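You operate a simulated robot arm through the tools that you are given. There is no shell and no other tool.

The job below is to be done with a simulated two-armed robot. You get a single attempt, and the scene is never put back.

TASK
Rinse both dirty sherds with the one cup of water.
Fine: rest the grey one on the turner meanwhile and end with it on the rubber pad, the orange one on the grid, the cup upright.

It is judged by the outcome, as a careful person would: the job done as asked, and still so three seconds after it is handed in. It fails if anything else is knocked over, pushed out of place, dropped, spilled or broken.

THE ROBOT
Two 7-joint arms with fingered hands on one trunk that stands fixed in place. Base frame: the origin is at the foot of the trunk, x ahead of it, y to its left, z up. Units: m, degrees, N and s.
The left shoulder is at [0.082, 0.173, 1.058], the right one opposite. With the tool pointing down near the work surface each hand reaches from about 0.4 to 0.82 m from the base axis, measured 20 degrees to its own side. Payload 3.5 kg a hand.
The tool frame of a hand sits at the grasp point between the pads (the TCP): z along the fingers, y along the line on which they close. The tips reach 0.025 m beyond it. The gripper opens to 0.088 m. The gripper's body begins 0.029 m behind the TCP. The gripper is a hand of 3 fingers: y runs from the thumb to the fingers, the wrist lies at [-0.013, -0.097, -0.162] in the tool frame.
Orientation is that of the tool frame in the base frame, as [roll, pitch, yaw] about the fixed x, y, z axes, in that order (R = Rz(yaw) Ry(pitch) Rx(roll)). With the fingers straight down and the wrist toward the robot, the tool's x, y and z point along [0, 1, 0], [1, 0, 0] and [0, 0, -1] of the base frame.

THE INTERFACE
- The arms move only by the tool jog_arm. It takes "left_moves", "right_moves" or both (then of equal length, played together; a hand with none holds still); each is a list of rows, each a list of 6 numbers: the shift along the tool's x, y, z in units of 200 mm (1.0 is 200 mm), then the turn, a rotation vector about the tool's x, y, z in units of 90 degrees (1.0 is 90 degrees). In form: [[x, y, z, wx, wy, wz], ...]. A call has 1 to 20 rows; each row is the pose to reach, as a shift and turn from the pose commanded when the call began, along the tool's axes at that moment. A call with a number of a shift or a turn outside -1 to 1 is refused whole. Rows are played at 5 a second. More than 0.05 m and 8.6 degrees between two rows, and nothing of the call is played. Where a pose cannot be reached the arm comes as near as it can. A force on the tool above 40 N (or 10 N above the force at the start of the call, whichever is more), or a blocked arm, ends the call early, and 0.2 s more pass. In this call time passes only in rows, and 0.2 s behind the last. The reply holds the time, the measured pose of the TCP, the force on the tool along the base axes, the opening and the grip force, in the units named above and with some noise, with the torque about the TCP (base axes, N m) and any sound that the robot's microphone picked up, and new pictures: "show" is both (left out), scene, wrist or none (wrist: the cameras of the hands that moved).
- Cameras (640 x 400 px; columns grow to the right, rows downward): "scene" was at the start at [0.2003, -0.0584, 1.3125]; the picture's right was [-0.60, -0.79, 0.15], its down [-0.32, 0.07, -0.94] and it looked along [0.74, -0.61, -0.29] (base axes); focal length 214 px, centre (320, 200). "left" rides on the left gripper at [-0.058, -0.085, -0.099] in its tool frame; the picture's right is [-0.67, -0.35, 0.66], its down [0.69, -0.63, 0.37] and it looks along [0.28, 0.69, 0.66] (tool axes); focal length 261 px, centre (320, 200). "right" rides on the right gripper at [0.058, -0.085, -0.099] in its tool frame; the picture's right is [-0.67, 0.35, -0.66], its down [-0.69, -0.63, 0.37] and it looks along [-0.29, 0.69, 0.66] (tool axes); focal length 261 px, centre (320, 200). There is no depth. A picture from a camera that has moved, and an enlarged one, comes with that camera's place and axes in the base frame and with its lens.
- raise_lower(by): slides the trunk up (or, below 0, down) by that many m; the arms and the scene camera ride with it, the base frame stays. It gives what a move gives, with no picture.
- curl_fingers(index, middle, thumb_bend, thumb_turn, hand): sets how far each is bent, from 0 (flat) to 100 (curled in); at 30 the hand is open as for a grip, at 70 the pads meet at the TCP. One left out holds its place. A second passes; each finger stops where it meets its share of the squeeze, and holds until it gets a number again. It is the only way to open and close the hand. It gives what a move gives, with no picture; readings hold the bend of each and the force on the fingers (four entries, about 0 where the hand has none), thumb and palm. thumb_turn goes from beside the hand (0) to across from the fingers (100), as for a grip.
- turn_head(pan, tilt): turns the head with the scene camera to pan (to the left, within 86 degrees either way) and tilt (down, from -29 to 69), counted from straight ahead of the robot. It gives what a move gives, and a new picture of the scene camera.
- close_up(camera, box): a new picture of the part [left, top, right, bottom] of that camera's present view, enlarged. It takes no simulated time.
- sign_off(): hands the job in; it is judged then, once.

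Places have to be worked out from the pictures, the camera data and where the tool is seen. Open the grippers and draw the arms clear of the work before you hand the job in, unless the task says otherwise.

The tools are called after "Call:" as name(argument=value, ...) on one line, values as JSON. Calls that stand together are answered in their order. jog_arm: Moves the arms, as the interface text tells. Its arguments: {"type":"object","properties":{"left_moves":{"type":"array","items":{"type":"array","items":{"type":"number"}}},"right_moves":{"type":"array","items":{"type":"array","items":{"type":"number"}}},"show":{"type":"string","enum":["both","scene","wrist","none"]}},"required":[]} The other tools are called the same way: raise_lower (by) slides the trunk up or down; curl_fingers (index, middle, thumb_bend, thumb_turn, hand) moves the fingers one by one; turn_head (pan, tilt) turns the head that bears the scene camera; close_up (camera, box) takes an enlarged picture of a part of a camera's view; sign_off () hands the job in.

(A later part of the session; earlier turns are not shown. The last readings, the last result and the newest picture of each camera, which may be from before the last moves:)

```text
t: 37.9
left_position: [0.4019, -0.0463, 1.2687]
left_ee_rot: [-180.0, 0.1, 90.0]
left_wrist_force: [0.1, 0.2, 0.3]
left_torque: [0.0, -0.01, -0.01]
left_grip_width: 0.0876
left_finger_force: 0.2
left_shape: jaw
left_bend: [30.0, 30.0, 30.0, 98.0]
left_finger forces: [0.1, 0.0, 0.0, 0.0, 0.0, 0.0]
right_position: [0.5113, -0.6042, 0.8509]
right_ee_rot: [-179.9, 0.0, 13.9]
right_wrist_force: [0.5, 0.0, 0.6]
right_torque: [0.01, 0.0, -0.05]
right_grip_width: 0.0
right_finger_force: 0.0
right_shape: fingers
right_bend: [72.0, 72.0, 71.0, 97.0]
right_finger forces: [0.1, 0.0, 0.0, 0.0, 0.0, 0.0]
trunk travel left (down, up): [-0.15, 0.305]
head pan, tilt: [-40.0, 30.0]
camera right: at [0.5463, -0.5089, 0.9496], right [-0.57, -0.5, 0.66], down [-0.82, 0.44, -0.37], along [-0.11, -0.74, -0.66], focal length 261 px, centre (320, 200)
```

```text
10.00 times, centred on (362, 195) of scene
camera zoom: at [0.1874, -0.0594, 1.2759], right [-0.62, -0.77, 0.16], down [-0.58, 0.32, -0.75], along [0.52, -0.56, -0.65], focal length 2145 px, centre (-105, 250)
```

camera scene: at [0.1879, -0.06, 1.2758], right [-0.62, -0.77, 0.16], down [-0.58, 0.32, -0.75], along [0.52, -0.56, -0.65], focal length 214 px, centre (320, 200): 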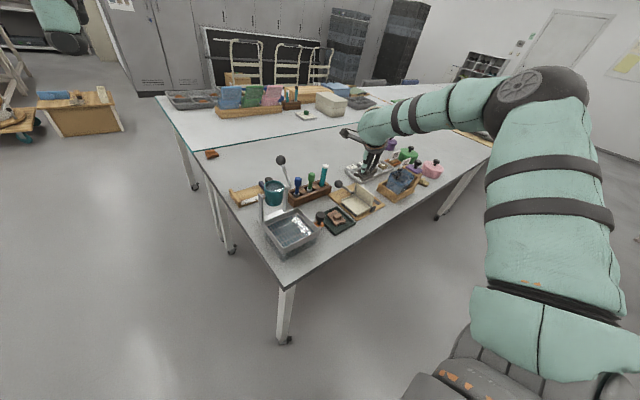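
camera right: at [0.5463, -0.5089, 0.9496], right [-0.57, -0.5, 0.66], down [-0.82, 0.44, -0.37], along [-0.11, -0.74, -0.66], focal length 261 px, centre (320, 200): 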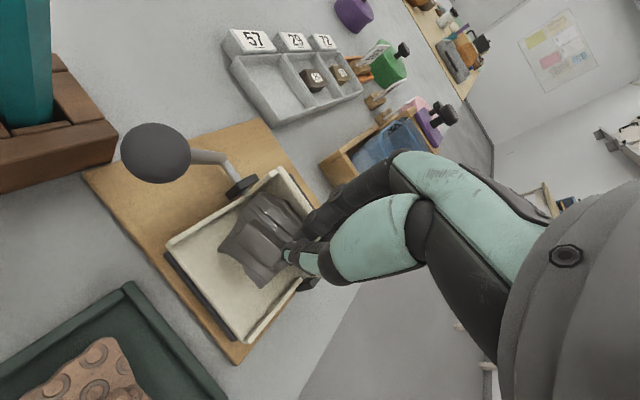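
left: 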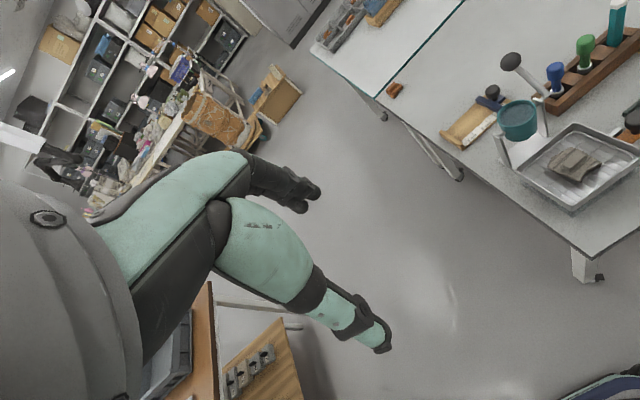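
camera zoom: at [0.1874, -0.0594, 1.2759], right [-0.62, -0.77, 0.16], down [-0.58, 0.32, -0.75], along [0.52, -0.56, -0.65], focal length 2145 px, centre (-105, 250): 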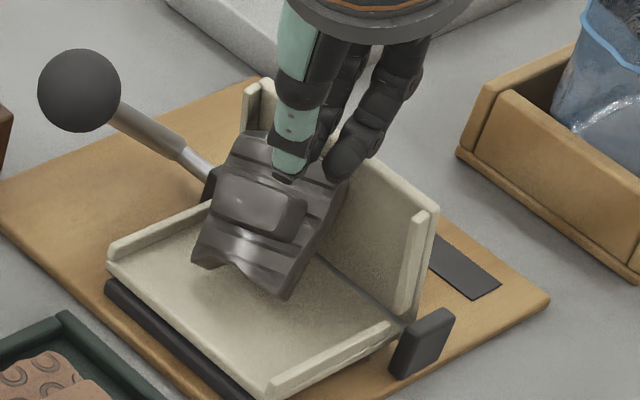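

The sherd now leans against the turner's upright leaf. I raise the hand straight up to see clearly.

Call:
jog_arm(right_moves=[[0, 0, -0.1, 0, 0, 0], [0, 0, -0.25, 0, 0, 0], [0, 0, -0.45, 0, 0, 0]], show="both")

Call:
close_up(camera="scene", box=[335, 170, 390, 220])

Call:
close_up(camera="right", box=[130, 170, 330, 330])

```text
t: 38.7
left_position: [0.4, -0.048, 1.2685]
left_ee_rot: [180.0, 0.0, 90.0]
left_wrist_force: [-0.2, -0.1, -0.3]
left_torque: [-0.01, 0.01, -0.04]
left_grip_width: 0.0873
left_finger_force: 0.0
left_shape: jaw
left_bend: [30.0, 30.0, 30.0, 98.0]
left_finger forces: [0.0, 0.0, 0.0, 0.0, 0.1, 0.0]
right_position: [0.5108, -0.604, 0.9427]
right_ee_rot: [179.8, 0.1, 14.2]
right_wrist_force: [0.6, 0.4, -0.4]
right_torque: [0.01, 0.02, 0.06]
right_grip_width: 0.0001
right_finger_force: 0.0
right_shape: fingers
right_bend: [72.0, 72.0, 71.0, 97.0]
right_finger forces: [0.0, 0.0, 0.0, 0.0, 0.0, 0.1]
trunk travel left (down, up): [-0.15, 0.305]
head pan, tilt: [-40.0, 30.0]
camera scene: at [0.1869, -0.0596, 1.2761], right [-0.62, -0.77, 0.16], down [-0.58, 0.32, -0.75], along [0.52, -0.56, -0.65], focal length 214 px, centre (320, 200)
camera right: at [0.5473, -0.5065, 1.0412], right [-0.56, -0.5, 0.66], down [-0.82, 0.44, -0.37], along [-0.11, -0.74, -0.66], focal length 261 px, centre (320, 200)
```

scene: 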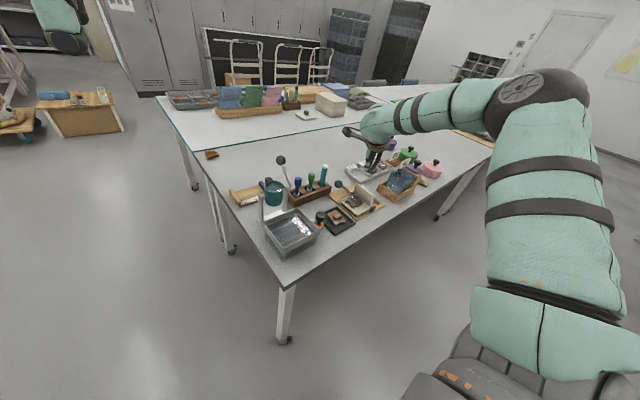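
right: 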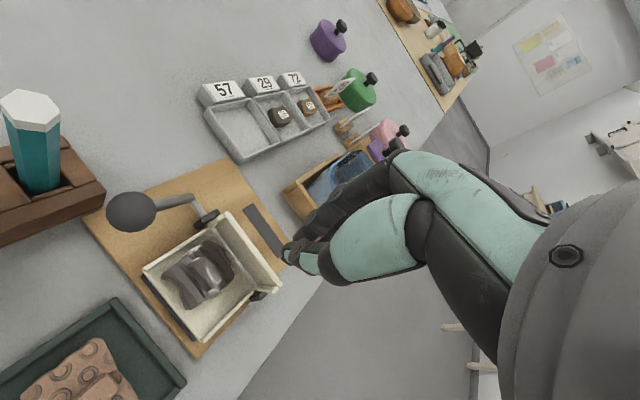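

```text
8.00 times, centred on (362, 195) of scene
camera zoom: at [0.1869, -0.0596, 1.2761], right [-0.62, -0.77, 0.16], down [-0.58, 0.32, -0.75], along [0.52, -0.56, -0.65], focal length 1716 px, centre (-20, 240)
```

zoom: 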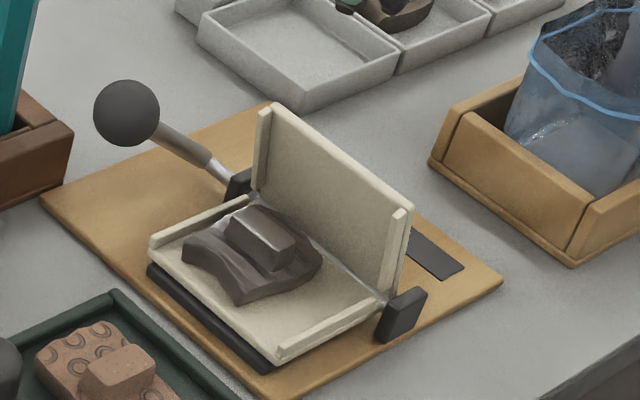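

```text
2.50 times, centred on (230, 250) of right
camera zoom: at [0.5473, -0.5065, 1.0412], right [-0.56, -0.5, 0.66], down [-0.82, 0.44, -0.37], along [-0.11, -0.74, -0.66], focal length 652 px, centre (545, 75)
```

zoom: 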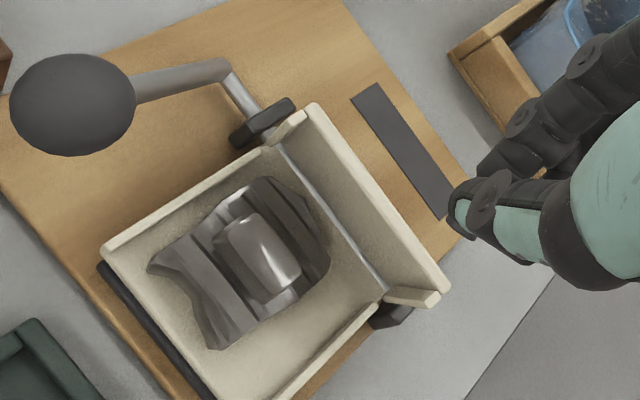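

The grey sherd now lies flat and intact on the turner leaf, block up at ≈(0.525, -0.602). Next I turn the hand back and move above the orange sherd on the pad.

Call:
jog_arm(right_moves=[[0.009, -0.05, -0.05, 0, 0, -0.08], [0.017, -0.1, -0.05, 0, 0, -0.165], [0.026, -0.154, -0.05, 0, 0, -0.25], [0.035, -0.206, -0.05, 0, 0, -0.335], [0.043, -0.257, -0.05, 0, 0, -0.42], [0.052, -0.308, -0.05, 0, 0, -0.505], [0.061, -0.36, -0.05, 0, 0, -0.59], [0.07, -0.411, -0.05, 0, 0, -0.675], [0.078, -0.463, -0.05, 0, 0, -0.76], [0.087, -0.514, -0.05, 0, 0, -0.844]], show="wrist")

Call:
curl_fingers(hand="right", index=46, middle=46, thumb_bend=46)

Call:
close_up(camera="right", box=[130, 200, 330, 360])

Call:
close_up(camera="scene", box=[315, 190, 365, 240])

```text
t: 40.9
left_position: [0.4012, -0.0484, 1.2672]
left_ee_rot: [180.0, -0.1, 90.0]
left_wrist_force: [0.4, -0.7, 0.0]
left_torque: [-0.01, -0.01, -0.01]
left_grip_width: 0.0876
left_finger_force: 0.1
left_shape: jaw
left_bend: [30.0, 30.0, 30.0, 98.0]
left_finger forces: [0.1, 0.0, 0.0, 0.0, 0.0, 0.1]
right_position: [0.5035, -0.5006, 0.9497]
right_ee_rot: [-179.9, 0.0, 90.2]
right_wrist_force: [-0.3, 0.2, -0.4]
right_torque: [0.04, -0.04, 0.01]
right_grip_width: 0.0002
right_finger_force: 0.0
right_shape: fingers
right_bend: [72.0, 72.0, 71.0, 97.0]
right_finger forces: [0.0, 0.0, 0.0, 0.0, 0.1, 0.1]
trunk travel left (down, up): [-0.15, 0.305]
head pan, tilt: [-40.0, 30.0]
camera right: at [0.4185, -0.443, 1.0493], right [0.35, -0.67, 0.66], down [-0.63, -0.69, -0.36], along [0.69, -0.28, -0.66], focal length 261 px, centre (320, 200)
```

right: 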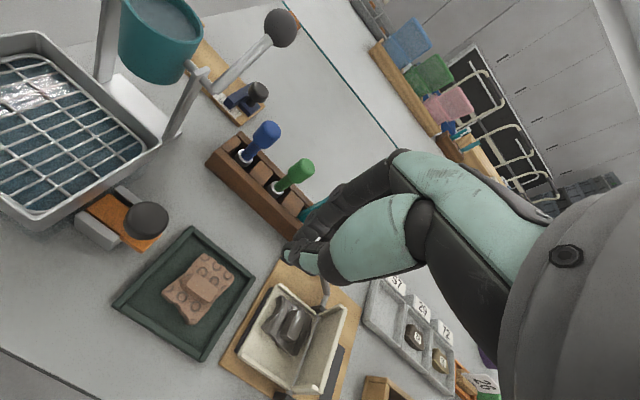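

```text
t: 41.9
left_position: [0.4018, -0.0484, 1.2675]
left_ee_rot: [-180.0, 0.0, 90.0]
left_wrist_force: [-0.6, 0.3, 0.6]
left_torque: [0.0, -0.01, 0.0]
left_grip_width: 0.0874
left_finger_force: 0.1
left_shape: jaw
left_bend: [30.0, 30.0, 30.0, 98.0]
left_finger forces: [0.1, 0.1, 0.0, 0.1, 0.0, 0.0]
right_position: [0.5027, -0.4991, 0.9499]
right_ee_rot: [180.0, 0.0, 90.0]
right_wrist_force: [-0.1, -0.1, 0.3]
right_torque: [0.0, 0.02, 0.03]
right_grip_width: 0.0501
right_finger_force: 0.0
right_shape: fingers
right_bend: [46.0, 46.0, 46.0, 97.0]
right_finger forces: [0.0, 0.0, 0.0, 0.1, 0.0, 0.0]
trunk travel left (down, up): [-0.15, 0.305]
head pan, tilt: [-40.0, 30.0]
```

```text
2.50 times, centred on (230, 280) of right
camera zoom: at [0.4186, -0.4429, 1.0494], right [0.35, -0.67, 0.66], down [-0.63, -0.69, -0.37], along [0.69, -0.29, -0.66], focal length 652 px, centre (545, 0)
```

zoom: 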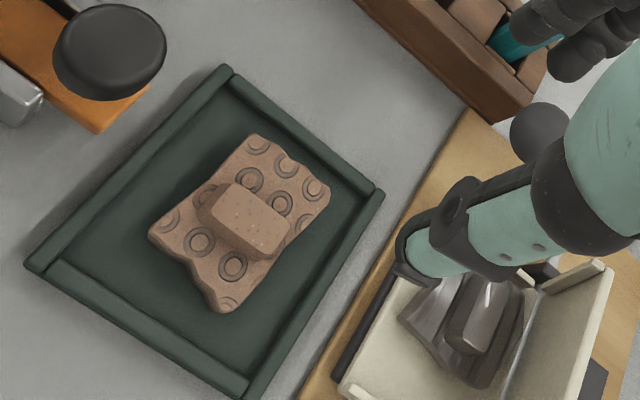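

```text
8.00 times, centred on (340, 215) of scene
camera zoom: at [0.1875, -0.0601, 1.2759], right [-0.62, -0.77, 0.16], down [-0.58, 0.32, -0.75], along [0.52, -0.56, -0.65], focal length 1716 px, centre (160, 80)
```

zoom: 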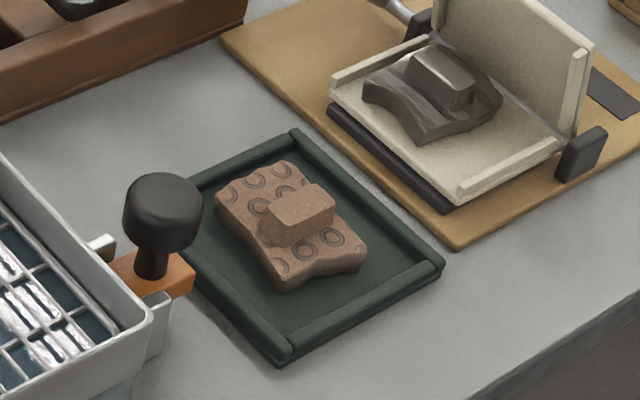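

The orange block's top centre is ≈(0.500, -0.500, 0.768), long axis along y. I pre-close to ~0.03 m (inside the plate, outside the block) and descend to a hover over it.

Call:
curl_fingers(hand="right", index=55, middle=55, thumb_bend=55)

Call:
jog_arm(right_moves=[[0, -0.005, 0.15, 0, 0, 0], [0, -0.0135, 0.3, 0, 0, 0], [0, -0.0135, 0.45, 0, 0, 0], [0, -0.0135, 0.6, 0, 0, 0], [0, -0.0135, 0.68, 0, 0, 0]], show="none")

Call:
close_up(camera="right", box=[200, 170, 380, 320])

Call:
close_up(camera="scene", box=[315, 165, 375, 240])

```text
t: 42.9
left_position: [0.4009, -0.0485, 1.2679]
left_ee_rot: [180.0, 0.0, 90.0]
left_wrist_force: [-0.4, 0.2, 0.5]
left_torque: [0.02, 0.0, 0.03]
left_grip_width: 0.0876
left_finger_force: 0.1
left_shape: jaw
left_bend: [30.0, 30.0, 30.0, 98.0]
left_finger forces: [0.0, 0.1, 0.1, 0.0, 0.0, 0.0]
right_position: [0.5029, -0.5002, 0.9507]
right_ee_rot: [179.9, 0.1, 90.0]
right_wrist_force: [-0.4, 0.5, 0.6]
right_torque: [-0.05, 0.04, 0.0]
right_grip_width: 0.0311
right_finger_force: 0.1
right_shape: fingers
right_bend: [55.0, 55.0, 55.0, 97.0]
right_finger forces: [0.0, 0.0, 0.1, 0.1, 0.0, 0.0]
trunk travel left (down, up): [-0.15, 0.305]
head pan, tilt: [-40.0, 30.0]
```

```text
t: 44.1
left_position: [0.4018, -0.048, 1.2673]
left_ee_rot: [180.0, 0.1, 90.0]
left_wrist_force: [0.0, 0.2, 0.1]
left_torque: [-0.02, 0.02, -0.02]
left_grip_width: 0.0876
left_finger_force: 0.0
left_shape: jaw
left_bend: [30.0, 30.0, 30.0, 98.0]
left_finger forces: [0.0, 0.0, 0.0, 0.1, 0.0, 0.0]
right_position: [0.5009, -0.4991, 0.8157]
right_ee_rot: [-179.9, 0.2, 90.0]
right_wrist_force: [-0.3, 0.1, -0.2]
right_torque: [-0.02, -0.01, -0.03]
right_grip_width: 0.0313
right_finger_force: 0.0
right_shape: fingers
right_bend: [55.0, 55.0, 55.0, 97.0]
right_finger forces: [0.1, 0.0, 0.0, 0.1, 0.1, 0.1]
trunk travel left (down, up): [-0.15, 0.305]
head pan, tilt: [-40.0, 30.0]
```

```text
2.67 times, centred on (290, 245) of right
camera zoom: at [0.4154, -0.4417, 0.9142], right [0.35, -0.67, 0.66], down [-0.63, -0.69, -0.36], along [0.69, -0.29, -0.66], focal length 695 px, centre (400, 80)
```

zoom: 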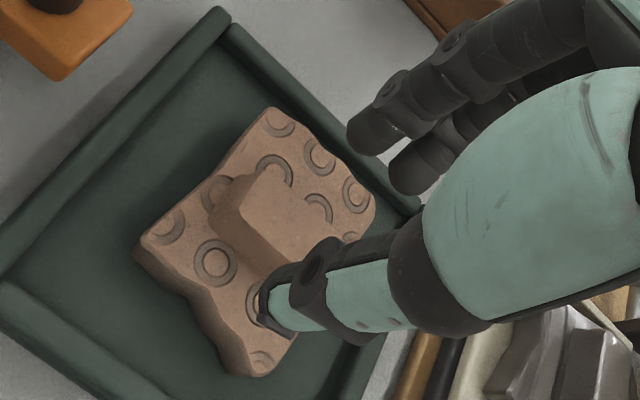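

```text
5.33 times, centred on (345, 202) of scene
camera zoom: at [0.1877, -0.0602, 1.2759], right [-0.62, -0.77, 0.16], down [-0.58, 0.32, -0.75], along [0.52, -0.56, -0.65], focal length 1144 px, centre (187, 187)
```

zoom: 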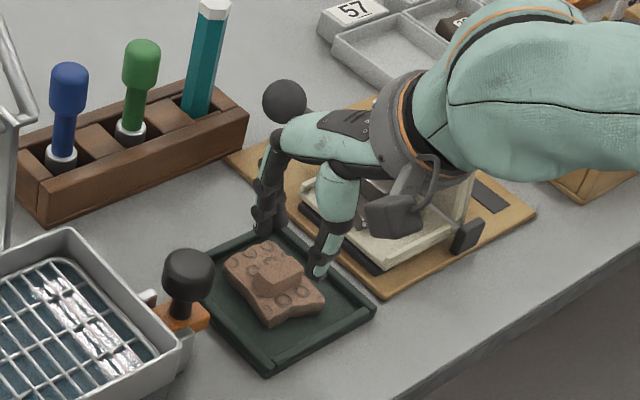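

I zoom tighter to judge the block centre relative to the fingers.

Call:
close_up(camera="right", box=[240, 200, 320, 280])

Call:
close_up(camera="scene", box=[325, 195, 360, 225])

```text
5.00 times, centred on (280, 240) of right
camera zoom: at [0.4154, -0.4417, 0.9142], right [0.35, -0.67, 0.66], down [-0.63, -0.69, -0.36], along [0.69, -0.29, -0.66], focal length 1303 px, centre (520, 0)
```

zoom: 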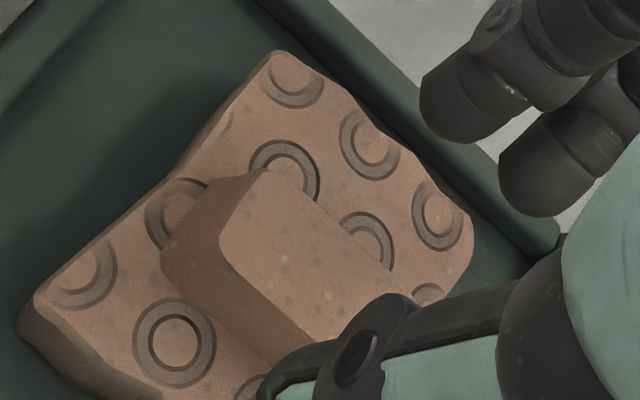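

```text
13.33 times, centred on (342, 210) of scene
camera zoom: at [0.1877, -0.0602, 1.2759], right [-0.62, -0.77, 0.16], down [-0.58, 0.32, -0.75], along [0.52, -0.56, -0.65], focal length 2860 px, centre (20, 67)
```

zoom: 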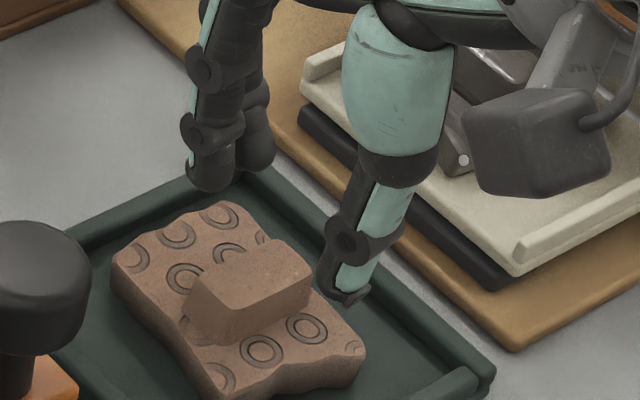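

Both views suggest the block is a few mm farther (+x) than the grip centre. I shift +4 mm and lower in small steps until the tips just touch the plate.

Call:
jog_arm(right_moves=[[0, 0.02, 0.04, 0, 0, 0], [0, 0.02, 0.09, 0, 0, 0]], show="none")

Call:
jog_arm(right_moves=[[0, 0, 0.02, 0, 0, 0]], show="none")

Call:
jog_arm(right_moves=[[0, 0, 0.015, 0, 0, 0]], show="none")

Call:
close_up(camera="right", box=[220, 170, 360, 310])

Call:
close_up(camera="scene", box=[325, 195, 360, 225])

```text
t: 44.7
left_position: [0.402, -0.0481, 1.2667]
left_ee_rot: [180.0, -0.1, 90.0]
left_wrist_force: [0.2, 0.0, -0.4]
left_torque: [0.0, 0.03, 0.02]
left_grip_width: 0.0876
left_finger_force: 0.0
left_shape: jaw
left_bend: [30.0, 30.0, 30.0, 98.0]
left_finger forces: [0.1, 0.0, 0.1, 0.0, 0.0, 0.0]
right_position: [0.5034, -0.5003, 0.7971]
right_ee_rot: [-179.9, 0.1, 89.9]
right_wrist_force: [0.3, 0.0, -0.3]
right_torque: [-0.04, -0.01, 0.0]
right_grip_width: 0.0311
right_finger_force: 0.1
right_shape: fingers
right_bend: [55.0, 55.0, 55.0, 97.0]
right_finger forces: [0.0, 0.0, 0.0, 0.1, 0.0, 0.1]
trunk travel left (down, up): [-0.15, 0.305]
head pan, tilt: [-40.0, 30.0]
```

```text
t: 45.1
left_position: [0.4016, -0.0496, 1.2658]
left_ee_rot: [-180.0, 0.1, 90.0]
left_wrist_force: [-0.1, -1.3, 0.1]
left_torque: [-0.03, 0.0, -0.01]
left_grip_width: 0.0877
left_finger_force: 0.0
left_shape: jaw
left_bend: [30.0, 30.0, 30.0, 98.0]
left_finger forces: [0.1, 0.0, 0.0, 0.0, 0.0, 0.0]
right_position: [0.5039, -0.5006, 0.7919]
right_ee_rot: [180.0, 0.0, 90.0]
right_wrist_force: [1.3, 0.2, -0.4]
right_torque: [0.0, -0.03, -0.01]
right_grip_width: 0.0314
right_finger_force: 0.1
right_shape: fingers
right_bend: [55.0, 55.0, 55.0, 97.0]
right_finger forces: [0.1, 0.1, 0.0, 0.0, 0.1, 0.0]
trunk travel left (down, up): [-0.15, 0.305]
head pan, tilt: [-40.0, 30.0]
```

```text
t: 45.5
left_position: [0.4015, -0.0477, 1.267]
left_ee_rot: [180.0, 0.0, 90.0]
left_wrist_force: [0.2, 0.3, -0.5]
left_torque: [-0.04, -0.01, 0.02]
left_grip_width: 0.0876
left_finger_force: 0.0
left_shape: jaw
left_bend: [30.0, 30.0, 30.0, 98.0]
left_finger forces: [0.1, 0.0, 0.0, 0.0, 0.0, 0.1]
right_position: [0.5031, -0.5, 0.7891]
right_ee_rot: [-180.0, 0.0, 90.0]
right_wrist_force: [0.1, 0.4, 0.0]
right_torque: [-0.01, -0.01, -0.01]
right_grip_width: 0.0313
right_finger_force: 0.1
right_shape: fingers
right_bend: [55.0, 55.0, 55.0, 97.0]
right_finger forces: [0.0, 0.1, 0.0, 0.0, 0.0, 0.0]
trunk travel left (down, up): [-0.15, 0.305]
head pan, tilt: [-40.0, 30.0]
```

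```text
2.86 times, centred on (290, 240) of right
camera zoom: at [0.4193, -0.4429, 0.8886], right [0.35, -0.67, 0.66], down [-0.63, -0.69, -0.36], along [0.69, -0.29, -0.66], focal length 745 px, centre (406, 86)
```

zoom: 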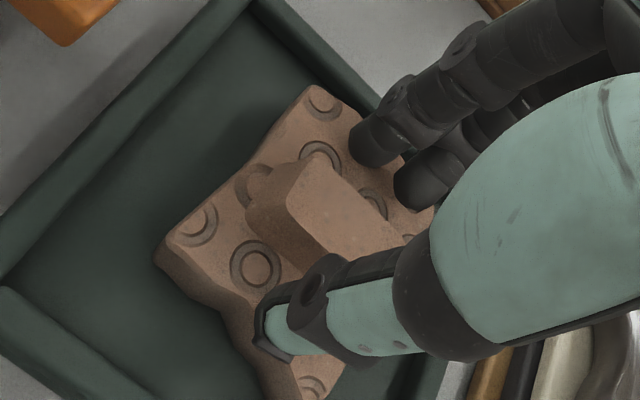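

```text
13.33 times, centred on (342, 210) of scene
camera zoom: at [0.1876, -0.0601, 1.2759], right [-0.62, -0.77, 0.16], down [-0.58, 0.32, -0.75], along [0.52, -0.56, -0.65], focal length 2860 px, centre (20, 67)
```

zoom: 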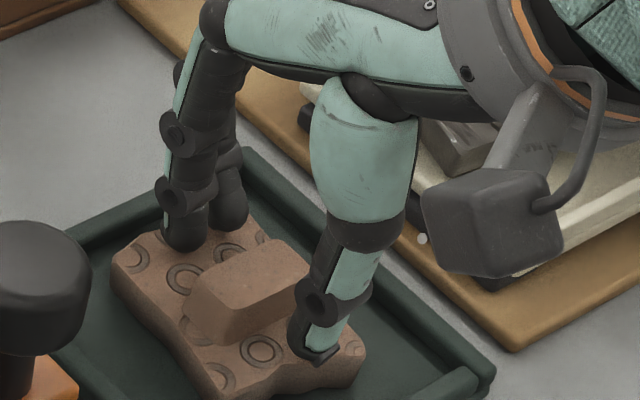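

The tips straddle the block just above the plate. I lower a few mm more until contact shows.

Call:
jog_arm(right_moves=[[0, 0, 0.015, 0, 0, 0]], show="none")

Call:
jog_arm(right_moves=[[0, 0, 0.015, 0, 0, 0]], show="none")

```text
t: 45.9
left_position: [0.4024, -0.0485, 1.2676]
left_ee_rot: [179.9, 0.0, 90.0]
left_wrist_force: [0.4, -0.8, -0.1]
left_torque: [-0.01, 0.0, -0.01]
left_grip_width: 0.0876
left_finger_force: 0.0
left_shape: jaw
left_bend: [30.0, 30.0, 30.0, 98.0]
left_finger forces: [0.1, 0.0, 0.0, 0.0, 0.0, 0.0]
right_position: [0.5036, -0.5001, 0.7877]
right_ee_rot: [179.9, 0.0, 90.0]
right_wrist_force: [0.8, 0.1, 2.4]
right_torque: [-0.04, -0.01, -0.02]
right_grip_width: 0.031
right_finger_force: 1.0
right_shape: fingers
right_bend: [55.0, 55.0, 55.0, 97.0]
right_finger forces: [0.0, 1.7, 0.0, 0.0, 0.3, 0.0]
trunk travel left (down, up): [-0.15, 0.305]
head pan, tilt: [-40.0, 30.0]
```

```text
t: 46.3
left_position: [0.3996, -0.0463, 1.2694]
left_ee_rot: [179.9, 0.0, 90.1]
left_wrist_force: [0.3, -1.1, 0.0]
left_torque: [0.01, 0.0, 0.02]
left_grip_width: 0.0875
left_finger_force: 0.1
left_shape: jaw
left_bend: [30.0, 30.0, 30.0, 98.0]
left_finger forces: [0.0, 0.1, 0.1, 0.0, 0.1, 0.0]
right_position: [0.5048, -0.4988, 0.7859]
right_ee_rot: [179.7, 0.2, 90.0]
right_wrist_force: [1.5, -1.9, 14.3]
right_torque: [-0.05, -0.33, -0.06]
right_grip_width: 0.0311
right_finger_force: 7.4
right_shape: fingers
right_bend: [55.0, 54.0, 55.0, 98.0]
right_finger forces: [6.5, 6.7, 0.1, 0.0, 1.2, 0.0]
trunk travel left (down, up): [-0.15, 0.305]
head pan, tilt: [-40.0, 30.0]
```

Contact with the plate is felt (tips at TCP ≈0.787). I rise ~4 mm to unload, then close onto the block in stages.

Call:
jog_arm(right_moves=[[0, 0, -0.02, 0, 0, 0]], show="none")

Call:
curl_fingers(hand="right", index=61, middle=61, thumb_bend=61)

Call:
close_up(camera="right", box=[220, 170, 360, 310])

Call:
close_up(camera="scene", box=[325, 195, 360, 225])

```text
t: 46.7
left_position: [0.4021, -0.0481, 1.2684]
left_ee_rot: [-180.0, 0.0, 90.0]
left_wrist_force: [-0.1, 0.7, -0.5]
left_torque: [0.01, 0.01, -0.06]
left_grip_width: 0.0879
left_finger_force: 0.0
left_shape: jaw
left_bend: [30.0, 30.0, 30.0, 98.0]
left_finger forces: [0.1, 0.1, 0.0, 0.0, 0.0, 0.0]
right_position: [0.5044, -0.5007, 0.7876]
right_ee_rot: [-179.9, 0.0, 90.0]
right_wrist_force: [0.3, -0.8, 2.4]
right_torque: [0.01, -0.08, -0.02]
right_grip_width: 0.0308
right_finger_force: 1.7
right_shape: fingers
right_bend: [55.0, 54.0, 55.0, 98.0]
right_finger forces: [0.0, 2.5, 0.0, 0.0, 0.3, 0.1]
trunk travel left (down, up): [-0.15, 0.305]
head pan, tilt: [-40.0, 30.0]
```

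```text
t: 47.7
left_position: [0.4016, -0.0478, 1.268]
left_ee_rot: [180.0, 0.0, 89.9]
left_wrist_force: [0.4, 0.9, -0.2]
left_torque: [0.01, 0.01, -0.01]
left_grip_width: 0.0876
left_finger_force: 0.1
left_shape: jaw
left_bend: [30.0, 30.0, 30.0, 98.0]
left_finger forces: [0.0, 0.0, 0.1, 0.1, 0.0, 0.0]
right_position: [0.5054, -0.5005, 0.7882]
right_ee_rot: [180.0, 0.0, 90.0]
right_wrist_force: [0.1, 0.3, 0.7]
right_torque: [0.03, -0.01, -0.02]
right_grip_width: 0.018
right_finger_force: 0.1
right_shape: fingers
right_bend: [61.0, 61.0, 61.0, 98.0]
right_finger forces: [0.1, 0.0, 0.0, 0.0, 0.0, 0.1]
trunk travel left (down, up): [-0.15, 0.305]
head pan, tilt: [-40.0, 30.0]
```

```text
2.86 times, centred on (290, 240) of right
camera zoom: at [0.4195, -0.4425, 0.8867], right [0.35, -0.67, 0.66], down [-0.63, -0.69, -0.37], along [0.69, -0.29, -0.66], focal length 745 px, centre (406, 86)
```

zoom: 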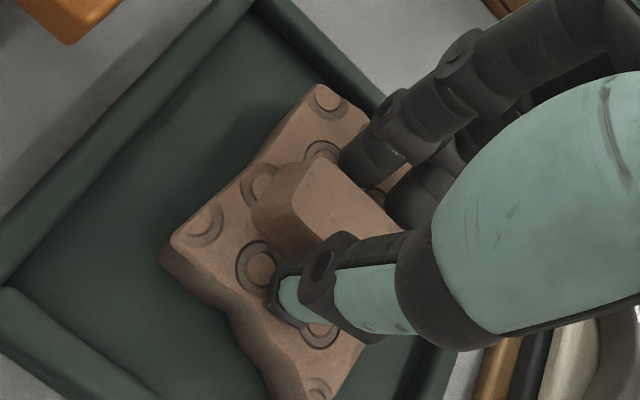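

```text
13.33 times, centred on (342, 210) of scene
camera zoom: at [0.1876, -0.06, 1.2759], right [-0.62, -0.77, 0.16], down [-0.58, 0.32, -0.75], along [0.52, -0.56, -0.65], focal length 2860 px, centre (20, 67)
```

zoom: 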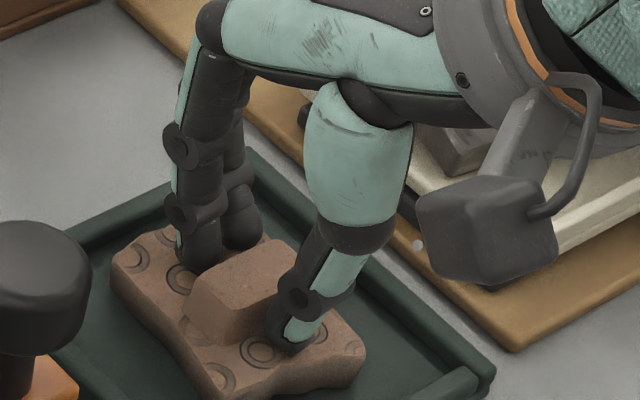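

Tips are snug beside the block and lifted slightly with the curl. I lower 2.5 mm for depth and then squeeze firmly.

Call:
jog_arm(right_moves=[[0, 0, 0.012, 0, 0, 0]], show="none")

Call:
curl_fingers(hand="right", index=80, middle=80, thumb_bend=80)

Call:
close_up(camera="right", box=[220, 170, 360, 310])

Call:
close_up(camera="scene", box=[325, 195, 360, 225])

```text
t: 48.1
left_position: [0.4004, -0.0473, 1.2675]
left_ee_rot: [179.9, 0.1, 90.0]
left_wrist_force: [-0.3, 0.4, 0.3]
left_torque: [0.0, -0.02, 0.0]
left_grip_width: 0.0877
left_finger_force: 0.0
left_shape: jaw
left_bend: [30.0, 30.0, 30.0, 98.0]
left_finger forces: [0.0, 0.0, 0.0, 0.0, 0.1, 0.1]
right_position: [0.5046, -0.4999, 0.7869]
right_ee_rot: [179.9, 0.1, 90.0]
right_wrist_force: [0.7, -1.6, 6.0]
right_torque: [0.03, 0.0, -0.03]
right_grip_width: 0.0178
right_finger_force: 3.1
right_shape: fingers
right_bend: [61.0, 61.0, 61.0, 98.0]
right_finger forces: [2.9, 0.1, 0.1, 0.0, 3.1, 0.1]
trunk travel left (down, up): [-0.15, 0.305]
head pan, tilt: [-40.0, 30.0]
```

```text
t: 49.1
left_position: [0.4001, -0.0486, 1.2673]
left_ee_rot: [179.9, -0.1, 90.0]
left_wrist_force: [-0.5, -0.5, 0.8]
left_torque: [0.0, 0.01, -0.01]
left_grip_width: 0.0876
left_finger_force: 0.1
left_shape: jaw
left_bend: [30.0, 30.0, 30.0, 98.0]
left_finger forces: [0.1, 0.0, 0.1, 0.0, 0.0, 0.0]
right_position: [0.5048, -0.5006, 0.7858]
right_ee_rot: [179.9, 0.1, 90.0]
right_wrist_force: [1.6, -5.6, 9.2]
right_torque: [0.03, 0.19, 0.12]
right_grip_width: 0.0087
right_finger_force: 24.7
right_shape: fingers
right_bend: [73.0, 66.0, 66.0, 97.0]
right_finger forces: [12.6, 8.3, 0.0, 0.0, 27.7, 0.0]
trunk travel left (down, up): [-0.15, 0.305]
head pan, tilt: [-40.0, 30.0]
```

```text
2.86 times, centred on (290, 240) of right
camera zoom: at [0.4188, -0.4429, 0.885], right [0.35, -0.67, 0.66], down [-0.63, -0.69, -0.37], along [0.7, -0.29, -0.66], focal length 745 px, centre (406, 86)
```

zoom: 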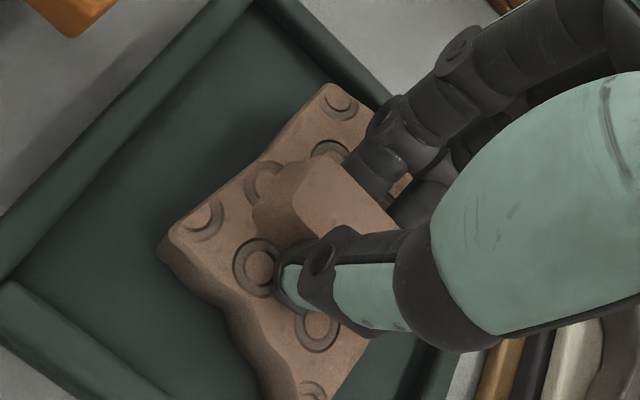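

```text
13.33 times, centred on (342, 210) of scene
camera zoom: at [0.1866, -0.0599, 1.2761], right [-0.62, -0.77, 0.15], down [-0.58, 0.32, -0.75], along [0.52, -0.56, -0.65], focal length 2860 px, centre (20, 67)
```

zoom: 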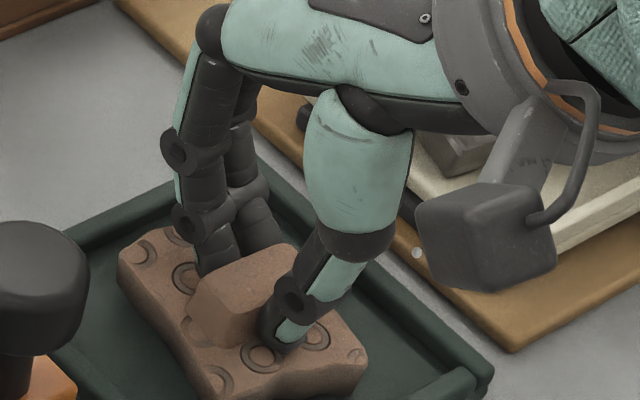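

The grip is now much firmer (~25 N) and centred. I ease it slightly so as not to stress the sherd, then lift a little and check.

Call:
curl_fingers(hand="right", index=76, middle=76, thumb_bend=76)

Call:
jog_arm(right_moves=[[0, 0, -0.03, 0, 0, 0], [0, 0, -0.07, 0, 0, 0], [0, 0, -0.12, 0, 0, 0], [0, 0, -0.2, 0, 0, 0]], show="none")

Call:
close_up(camera="right", box=[200, 150, 380, 330])

Call:
close_up(camera="scene", box=[315, 165, 375, 240])

```text
t: 50.1
left_position: [0.4006, -0.0481, 1.2679]
left_ee_rot: [180.0, 0.1, 89.9]
left_wrist_force: [0.1, 0.4, -0.7]
left_torque: [0.03, -0.06, -0.02]
left_grip_width: 0.0876
left_finger_force: 0.0
left_shape: jaw
left_bend: [30.0, 30.0, 30.0, 98.0]
left_finger forces: [0.0, 0.0, 0.0, 0.1, 0.0, 0.0]
right_position: [0.5035, -0.4997, 0.7873]
right_ee_rot: [179.9, 0.2, 90.0]
right_wrist_force: [4.4, -5.4, 14.8]
right_torque: [0.07, 0.21, 0.06]
right_grip_width: 0.0091
right_finger_force: 25.4
right_shape: fingers
right_bend: [74.0, 73.0, 65.0, 97.0]
right_finger forces: [15.0, 7.1, 0.1, 0.0, 28.7, 0.0]
trunk travel left (down, up): [-0.15, 0.305]
head pan, tilt: [-40.0, 30.0]
```

```text
t: 51.1
left_position: [0.4021, -0.0475, 1.2677]
left_ee_rot: [-180.0, 0.0, 90.0]
left_wrist_force: [-0.6, -0.1, -0.8]
left_torque: [0.02, -0.02, -0.02]
left_grip_width: 0.0878
left_finger_force: 0.0
left_shape: jaw
left_bend: [30.0, 30.0, 30.0, 98.0]
left_finger forces: [0.0, 0.1, 0.0, 0.0, 0.0, 0.1]
right_position: [0.503, -0.4993, 0.8247]
right_ee_rot: [-179.9, 0.0, 90.0]
right_wrist_force: [0.8, -0.1, -0.8]
right_torque: [0.01, -0.01, 0.02]
right_grip_width: 0.0091
right_finger_force: 15.0
right_shape: fingers
right_bend: [74.0, 74.0, 64.0, 95.0]
right_finger forces: [11.1, 4.6, 0.1, 0.0, 13.9, 0.0]
trunk travel left (down, up): [-0.15, 0.305]
head pan, tilt: [-40.0, 30.0]
```

```text
2.22 times, centred on (290, 240) of right
camera zoom: at [0.4181, -0.4418, 0.9233], right [0.35, -0.67, 0.66], down [-0.63, -0.69, -0.36], along [0.69, -0.29, -0.66], focal length 579 px, centre (387, 111)
```

zoom: 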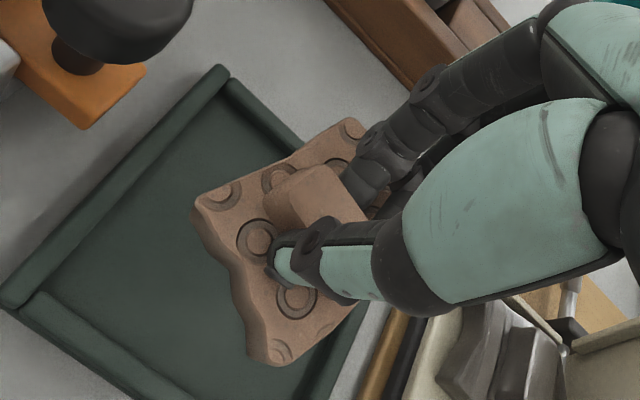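

```text
5.33 times, centred on (345, 202) of scene
camera zoom: at [0.1874, -0.0597, 1.2759], right [-0.62, -0.77, 0.16], down [-0.58, 0.32, -0.75], along [0.52, -0.56, -0.65], focal length 1144 px, centre (187, 187)
```

zoom: 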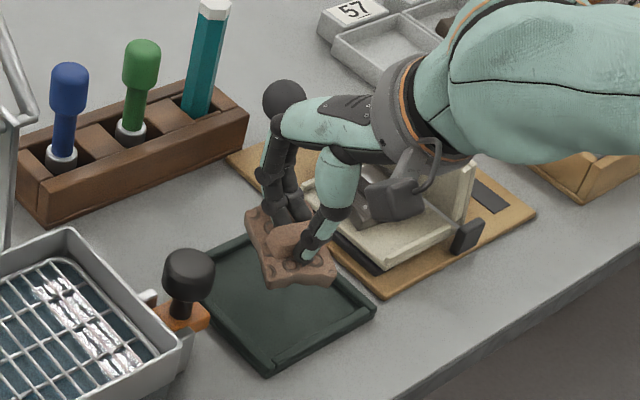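

The orange sherd is held firmly (15 N). I lift it high and carry it over to the pan.

Call:
jog_arm(right_moves=[[0, 0, -0.15, 0, 0, 0], [0, 0, -0.3, 0, 0, 0], [0, 0, -0.45, 0, 0, 0], [0.05, 0, -0.527, 0, 0, 0], [0.2, 0.02, -0.527, 0, 0, 0], [0.36, 0.035, -0.527, 0, 0, 0], [0.52, 0.05, -0.527, 0, 0, 0], [0.68, 0.065, -0.527, 0, 0, 0], [0.82, 0.08, -0.527, 0, 0, 0], [0.905, 0.0875, -0.527, 0, 0, 0]], show="wrist")

Call:
close_up(camera="scene", box=[250, 130, 350, 250])

```text
t: 53.3
left_position: [0.4019, -0.0489, 1.2678]
left_ee_rot: [-180.0, 0.1, 89.9]
left_wrist_force: [-0.1, 0.4, 0.3]
left_torque: [-0.02, 0.01, 0.03]
left_grip_width: 0.0873
left_finger_force: 0.0
left_shape: jaw
left_bend: [30.0, 30.0, 30.0, 98.0]
left_finger forces: [0.0, 0.1, 0.0, 0.0, 0.0, 0.0]
right_position: [0.523, -0.3185, 0.9319]
right_ee_rot: [-180.0, 0.1, 90.0]
right_wrist_force: [0.2, -1.1, -0.6]
right_torque: [0.02, -0.02, 0.01]
right_grip_width: 0.0092
right_finger_force: 14.0
right_shape: fingers
right_bend: [75.0, 75.0, 64.0, 94.0]
right_finger forces: [9.2, 4.5, 0.0, 0.1, 13.8, 0.0]
trunk travel left (down, up): [-0.15, 0.305]
head pan, tilt: [-40.0, 30.0]
camera right: at [0.438, -0.2599, 1.0298], right [0.35, -0.67, 0.66], down [-0.63, -0.69, -0.36], along [0.69, -0.29, -0.66], focal length 261 px, centre (320, 200)
```

right: 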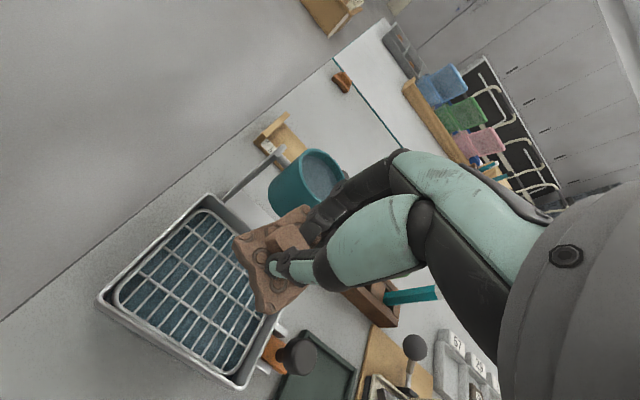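

```text
3.33 times, centred on (300, 190) of scene
camera zoom: at [0.1878, -0.0598, 1.2759], right [-0.62, -0.77, 0.16], down [-0.58, 0.32, -0.75], along [0.52, -0.56, -0.65], focal length 715 px, centre (387, 233)
```

zoom: 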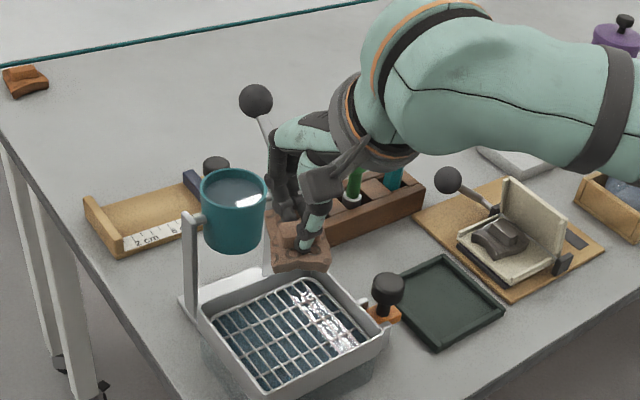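

The sherd hangs above the pan. I descend to just above the grid.

Call:
jog_arm(right_moves=[[0, -0.01, 0.12, 0, 0, 0], [0, -0.02, 0.24, 0, 0, 0], [0, -0.02, 0.34, 0, 0, 0], [0, -0.02, 0.41, 0, 0, 0]], show="none")

Call:
close_up(camera="scene", box=[265, 170, 335, 250])

Call:
close_up(camera="right", box=[150, 150, 380, 330])

```text
t: 54.3
left_position: [0.4022, -0.048, 1.2669]
left_ee_rot: [-180.0, 0.0, 90.0]
left_wrist_force: [-0.9, 0.8, -0.4]
left_torque: [0.02, -0.03, 0.0]
left_grip_width: 0.0876
left_finger_force: 0.1
left_shape: jaw
left_bend: [30.0, 30.0, 30.0, 98.0]
left_finger forces: [0.0, 0.0, 0.0, 0.0, 0.1, 0.0]
right_position: [0.5187, -0.319, 0.8487]
right_ee_rot: [-180.0, 0.0, 90.0]
right_wrist_force: [-0.5, -0.5, 0.2]
right_torque: [0.02, -0.01, 0.0]
right_grip_width: 0.009
right_finger_force: 13.7
right_shape: fingers
right_bend: [75.0, 75.0, 64.0, 94.0]
right_finger forces: [9.1, 4.6, 0.0, 0.0, 13.8, 0.1]
trunk travel left (down, up): [-0.15, 0.305]
head pan, tilt: [-40.0, 30.0]
```

```text
5.00 times, centred on (300, 210) of scene
camera zoom: at [0.1878, -0.0602, 1.2758], right [-0.62, -0.77, 0.16], down [-0.58, 0.32, -0.75], along [0.52, -0.56, -0.65], focal length 1072 px, centre (420, 150)
```

zoom: 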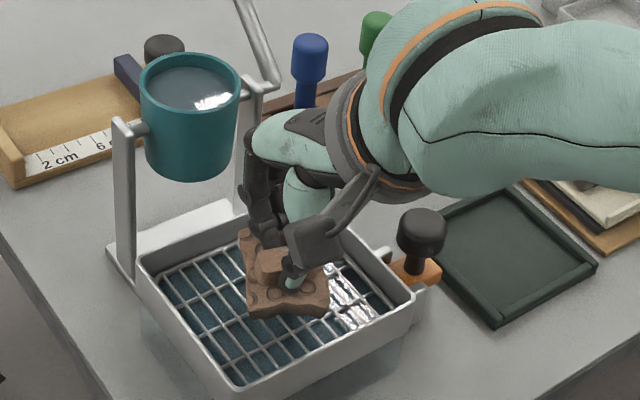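

```text
2.22 times, centred on (265, 240) of right
camera zoom: at [0.4324, -0.262, 0.9479], right [0.35, -0.67, 0.66], down [-0.63, -0.69, -0.37], along [0.69, -0.29, -0.66], focal length 579 px, centre (442, 111)
```

zoom: 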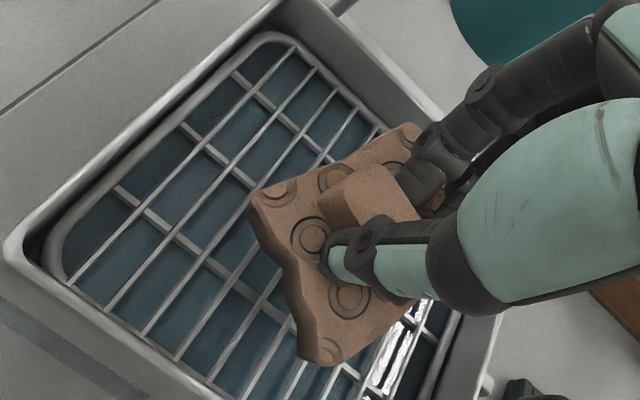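

Hovering ~1.5 cm above the grid. I lower in small steps watching for contact.

Call:
jog_arm(right_moves=[[0, 0, 0.03, 0, 0, 0], [0, 0, 0.055, 0, 0, 0]], show="none")

Call:
jog_arm(right_moves=[[0, 0, 0.02, 0, 0, 0]], show="none")

Call:
close_up(camera="scene", box=[275, 190, 325, 245])

```text
t: 54.9
left_position: [0.4026, -0.0472, 1.268]
left_ee_rot: [-179.9, 0.1, 90.1]
left_wrist_force: [0.7, -0.1, -0.3]
left_torque: [0.04, 0.01, -0.01]
left_grip_width: 0.0877
left_finger_force: 0.0
left_shape: jaw
left_bend: [30.0, 30.0, 30.0, 98.0]
left_finger forces: [0.0, 0.0, 0.0, 0.0, 0.1, 0.0]
right_position: [0.5178, -0.3183, 0.8372]
right_ee_rot: [-179.9, 0.0, 90.0]
right_wrist_force: [0.0, 0.6, -0.6]
right_torque: [0.0, 0.02, -0.01]
right_grip_width: 0.009
right_finger_force: 13.9
right_shape: fingers
right_bend: [75.0, 75.0, 64.0, 94.0]
right_finger forces: [9.2, 4.5, 0.0, 0.1, 13.8, 0.0]
trunk travel left (down, up): [-0.15, 0.305]
head pan, tilt: [-40.0, 30.0]
```

```text
t: 55.3
left_position: [0.3994, -0.0486, 1.2678]
left_ee_rot: [-180.0, 0.0, 90.0]
left_wrist_force: [0.1, 0.4, 0.5]
left_torque: [0.02, 0.0, -0.02]
left_grip_width: 0.0876
left_finger_force: 0.1
left_shape: jaw
left_bend: [30.0, 30.0, 30.0, 98.0]
left_finger forces: [0.0, 0.0, 0.1, 0.0, 0.0, 0.0]
right_position: [0.5165, -0.3193, 0.835]
right_ee_rot: [179.9, 0.1, 90.0]
right_wrist_force: [1.0, -0.9, 4.5]
right_torque: [0.04, 0.08, -0.01]
right_grip_width: 0.0089
right_finger_force: 15.2
right_shape: fingers
right_bend: [75.0, 75.0, 65.0, 94.0]
right_finger forces: [10.0, 4.9, 0.0, 0.0, 15.6, 0.0]
trunk travel left (down, up): [-0.15, 0.305]
head pan, tilt: [-40.0, 30.0]
```

```text
7.27 times, centred on (300, 218) of scene
camera zoom: at [0.1871, -0.0599, 1.2761], right [-0.62, -0.77, 0.16], down [-0.58, 0.32, -0.75], along [0.52, -0.56, -0.65], focal length 1560 px, centre (466, 73)
```

zoom: 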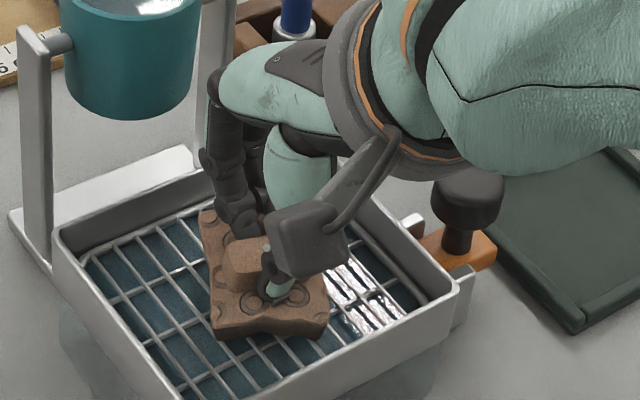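

The orange sherd touches the grid (4.5 N). I release it gently in two stages, then check.

Call:
curl_fingers(hand="right", index=63, middle=63, thumb_bend=58)

Call:
curl_fingers(hand="right", index=54, middle=54, thumb_bend=54)

Call:
close_up(camera="scene", box=[275, 190, 325, 245])

Call:
close_up(camera="right", box=[150, 150, 380, 330])

```text
t: 56.3
left_position: [0.401, -0.0472, 1.2679]
left_ee_rot: [-180.0, 0.1, 90.1]
left_wrist_force: [-1.0, 0.5, 0.0]
left_torque: [0.0, 0.01, 0.01]
left_grip_width: 0.0875
left_finger_force: 0.2
left_shape: jaw
left_bend: [30.0, 30.0, 30.0, 98.0]
left_finger forces: [0.0, 0.0, 0.0, 0.1, 0.0, 0.0]
right_position: [0.5171, -0.3186, 0.8362]
right_ee_rot: [-180.0, -0.1, 89.9]
right_wrist_force: [-0.8, 0.6, 2.7]
right_torque: [0.06, 0.05, 0.02]
right_grip_width: 0.018
right_finger_force: 2.2
right_shape: fingers
right_bend: [64.0, 63.0, 57.0, 97.0]
right_finger forces: [1.7, 0.1, 0.0, 0.1, 1.9, 0.0]
trunk travel left (down, up): [-0.15, 0.305]
head pan, tilt: [-40.0, 30.0]
```

```text
t: 57.3
left_position: [0.4013, -0.0478, 1.2676]
left_ee_rot: [-180.0, 0.0, 90.0]
left_wrist_force: [0.0, -0.8, -0.3]
left_torque: [0.0, -0.02, -0.01]
left_grip_width: 0.0877
left_finger_force: 0.0
left_shape: jaw
left_bend: [30.0, 30.0, 30.0, 98.0]
left_finger forces: [0.0, 0.1, 0.0, 0.1, 0.0, 0.0]
right_position: [0.5169, -0.3199, 0.8351]
right_ee_rot: [-179.9, 0.1, 90.0]
right_wrist_force: [-0.7, -0.8, 7.0]
right_torque: [0.01, 0.04, -0.05]
right_grip_width: 0.0293
right_finger_force: 3.7
right_shape: fingers
right_bend: [56.0, 54.0, 55.0, 97.0]
right_finger forces: [3.3, 0.1, 0.0, 0.0, 4.1, 0.0]
trunk travel left (down, up): [-0.15, 0.305]
head pan, tilt: [-40.0, 30.0]
```

```text
7.27 times, centred on (300, 218) of scene
camera zoom: at [0.1867, -0.0597, 1.2761], right [-0.62, -0.77, 0.16], down [-0.58, 0.32, -0.75], along [0.52, -0.56, -0.65], focal length 1560 px, centre (466, 73)
```

zoom: 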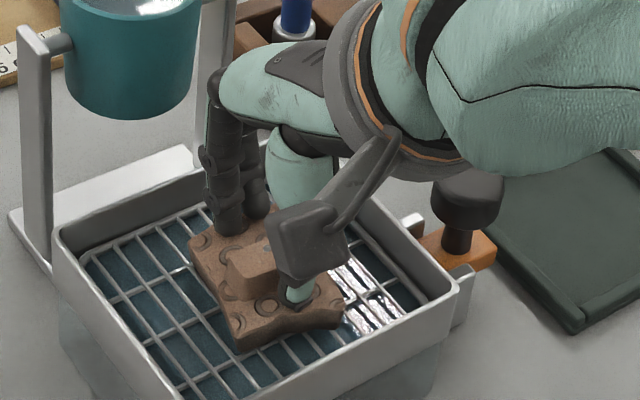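

```text
2.22 times, centred on (265, 240) of right
camera zoom: at [0.432, -0.262, 0.9343], right [0.35, -0.67, 0.66], down [-0.63, -0.69, -0.37], along [0.69, -0.29, -0.66], focal length 579 px, centre (442, 111)
```

zoom: 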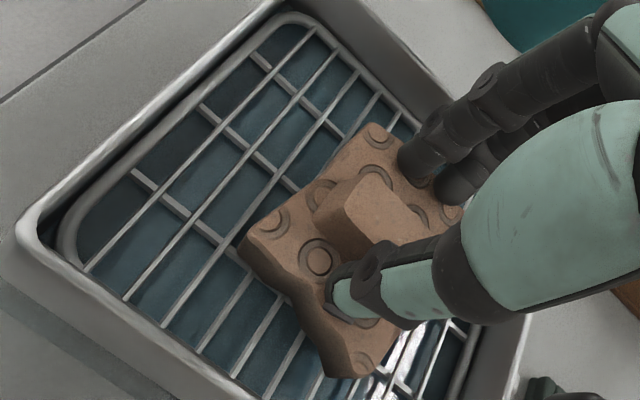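

The orange sherd rests flat on the grid, released. I lift straight up and look.

Call:
jog_arm(right_moves=[[0, 0, -0.1, 0, 0, 0], [0, 0, -0.25, 0, 0, 0], [0, 0, -0.45, 0, 0, 0], [0, 0, -0.65, 0, 0, 0]], show="none")

Call:
close_up(camera="scene", box=[265, 150, 345, 250])

Call:
close_up(camera="right", box=[90, 180, 320, 380])

```text
t: 58.3
left_position: [0.4021, -0.0472, 1.2674]
left_ee_rot: [179.9, 0.0, 89.9]
left_wrist_force: [0.4, 0.1, -0.6]
left_torque: [0.01, 0.0, 0.02]
left_grip_width: 0.0875
left_finger_force: 0.1
left_shape: jaw
left_bend: [30.0, 30.0, 30.0, 98.0]
left_finger forces: [0.1, 0.1, 0.0, 0.1, 0.0, 0.0]
right_position: [0.5197, -0.3182, 0.9659]
right_ee_rot: [-179.9, -0.1, 89.9]
right_wrist_force: [-0.3, 0.1, 0.4]
right_torque: [0.02, 0.0, 0.0]
right_grip_width: 0.0325
right_finger_force: 0.1
right_shape: fingers
right_bend: [54.0, 54.0, 54.0, 97.0]
right_finger forces: [0.0, 0.0, 0.0, 0.0, 0.1, 0.0]
trunk travel left (down, up): [-0.15, 0.305]
head pan, tilt: [-40.0, 30.0]
```

```text
4.00 times, centred on (305, 200) of scene
camera zoom: at [0.1872, -0.0595, 1.276], right [-0.62, -0.77, 0.16], down [-0.58, 0.32, -0.75], along [0.52, -0.56, -0.65], focal length 858 px, centre (380, 200)
```

zoom: 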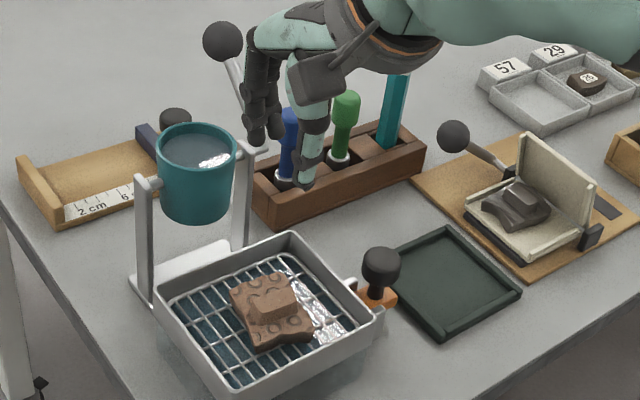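

```text
2.00 times, centred on (205, 280) of right
camera zoom: at [0.4338, -0.2609, 1.065], right [0.35, -0.67, 0.66], down [-0.63, -0.69, -0.36], along [0.69, -0.29, -0.66], focal length 521 px, centre (550, 40)
```

zoom: 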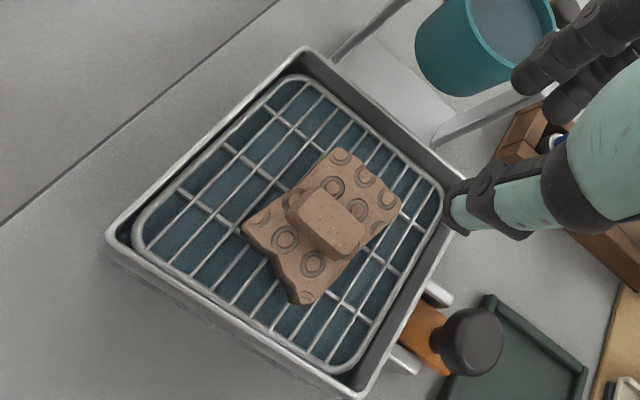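

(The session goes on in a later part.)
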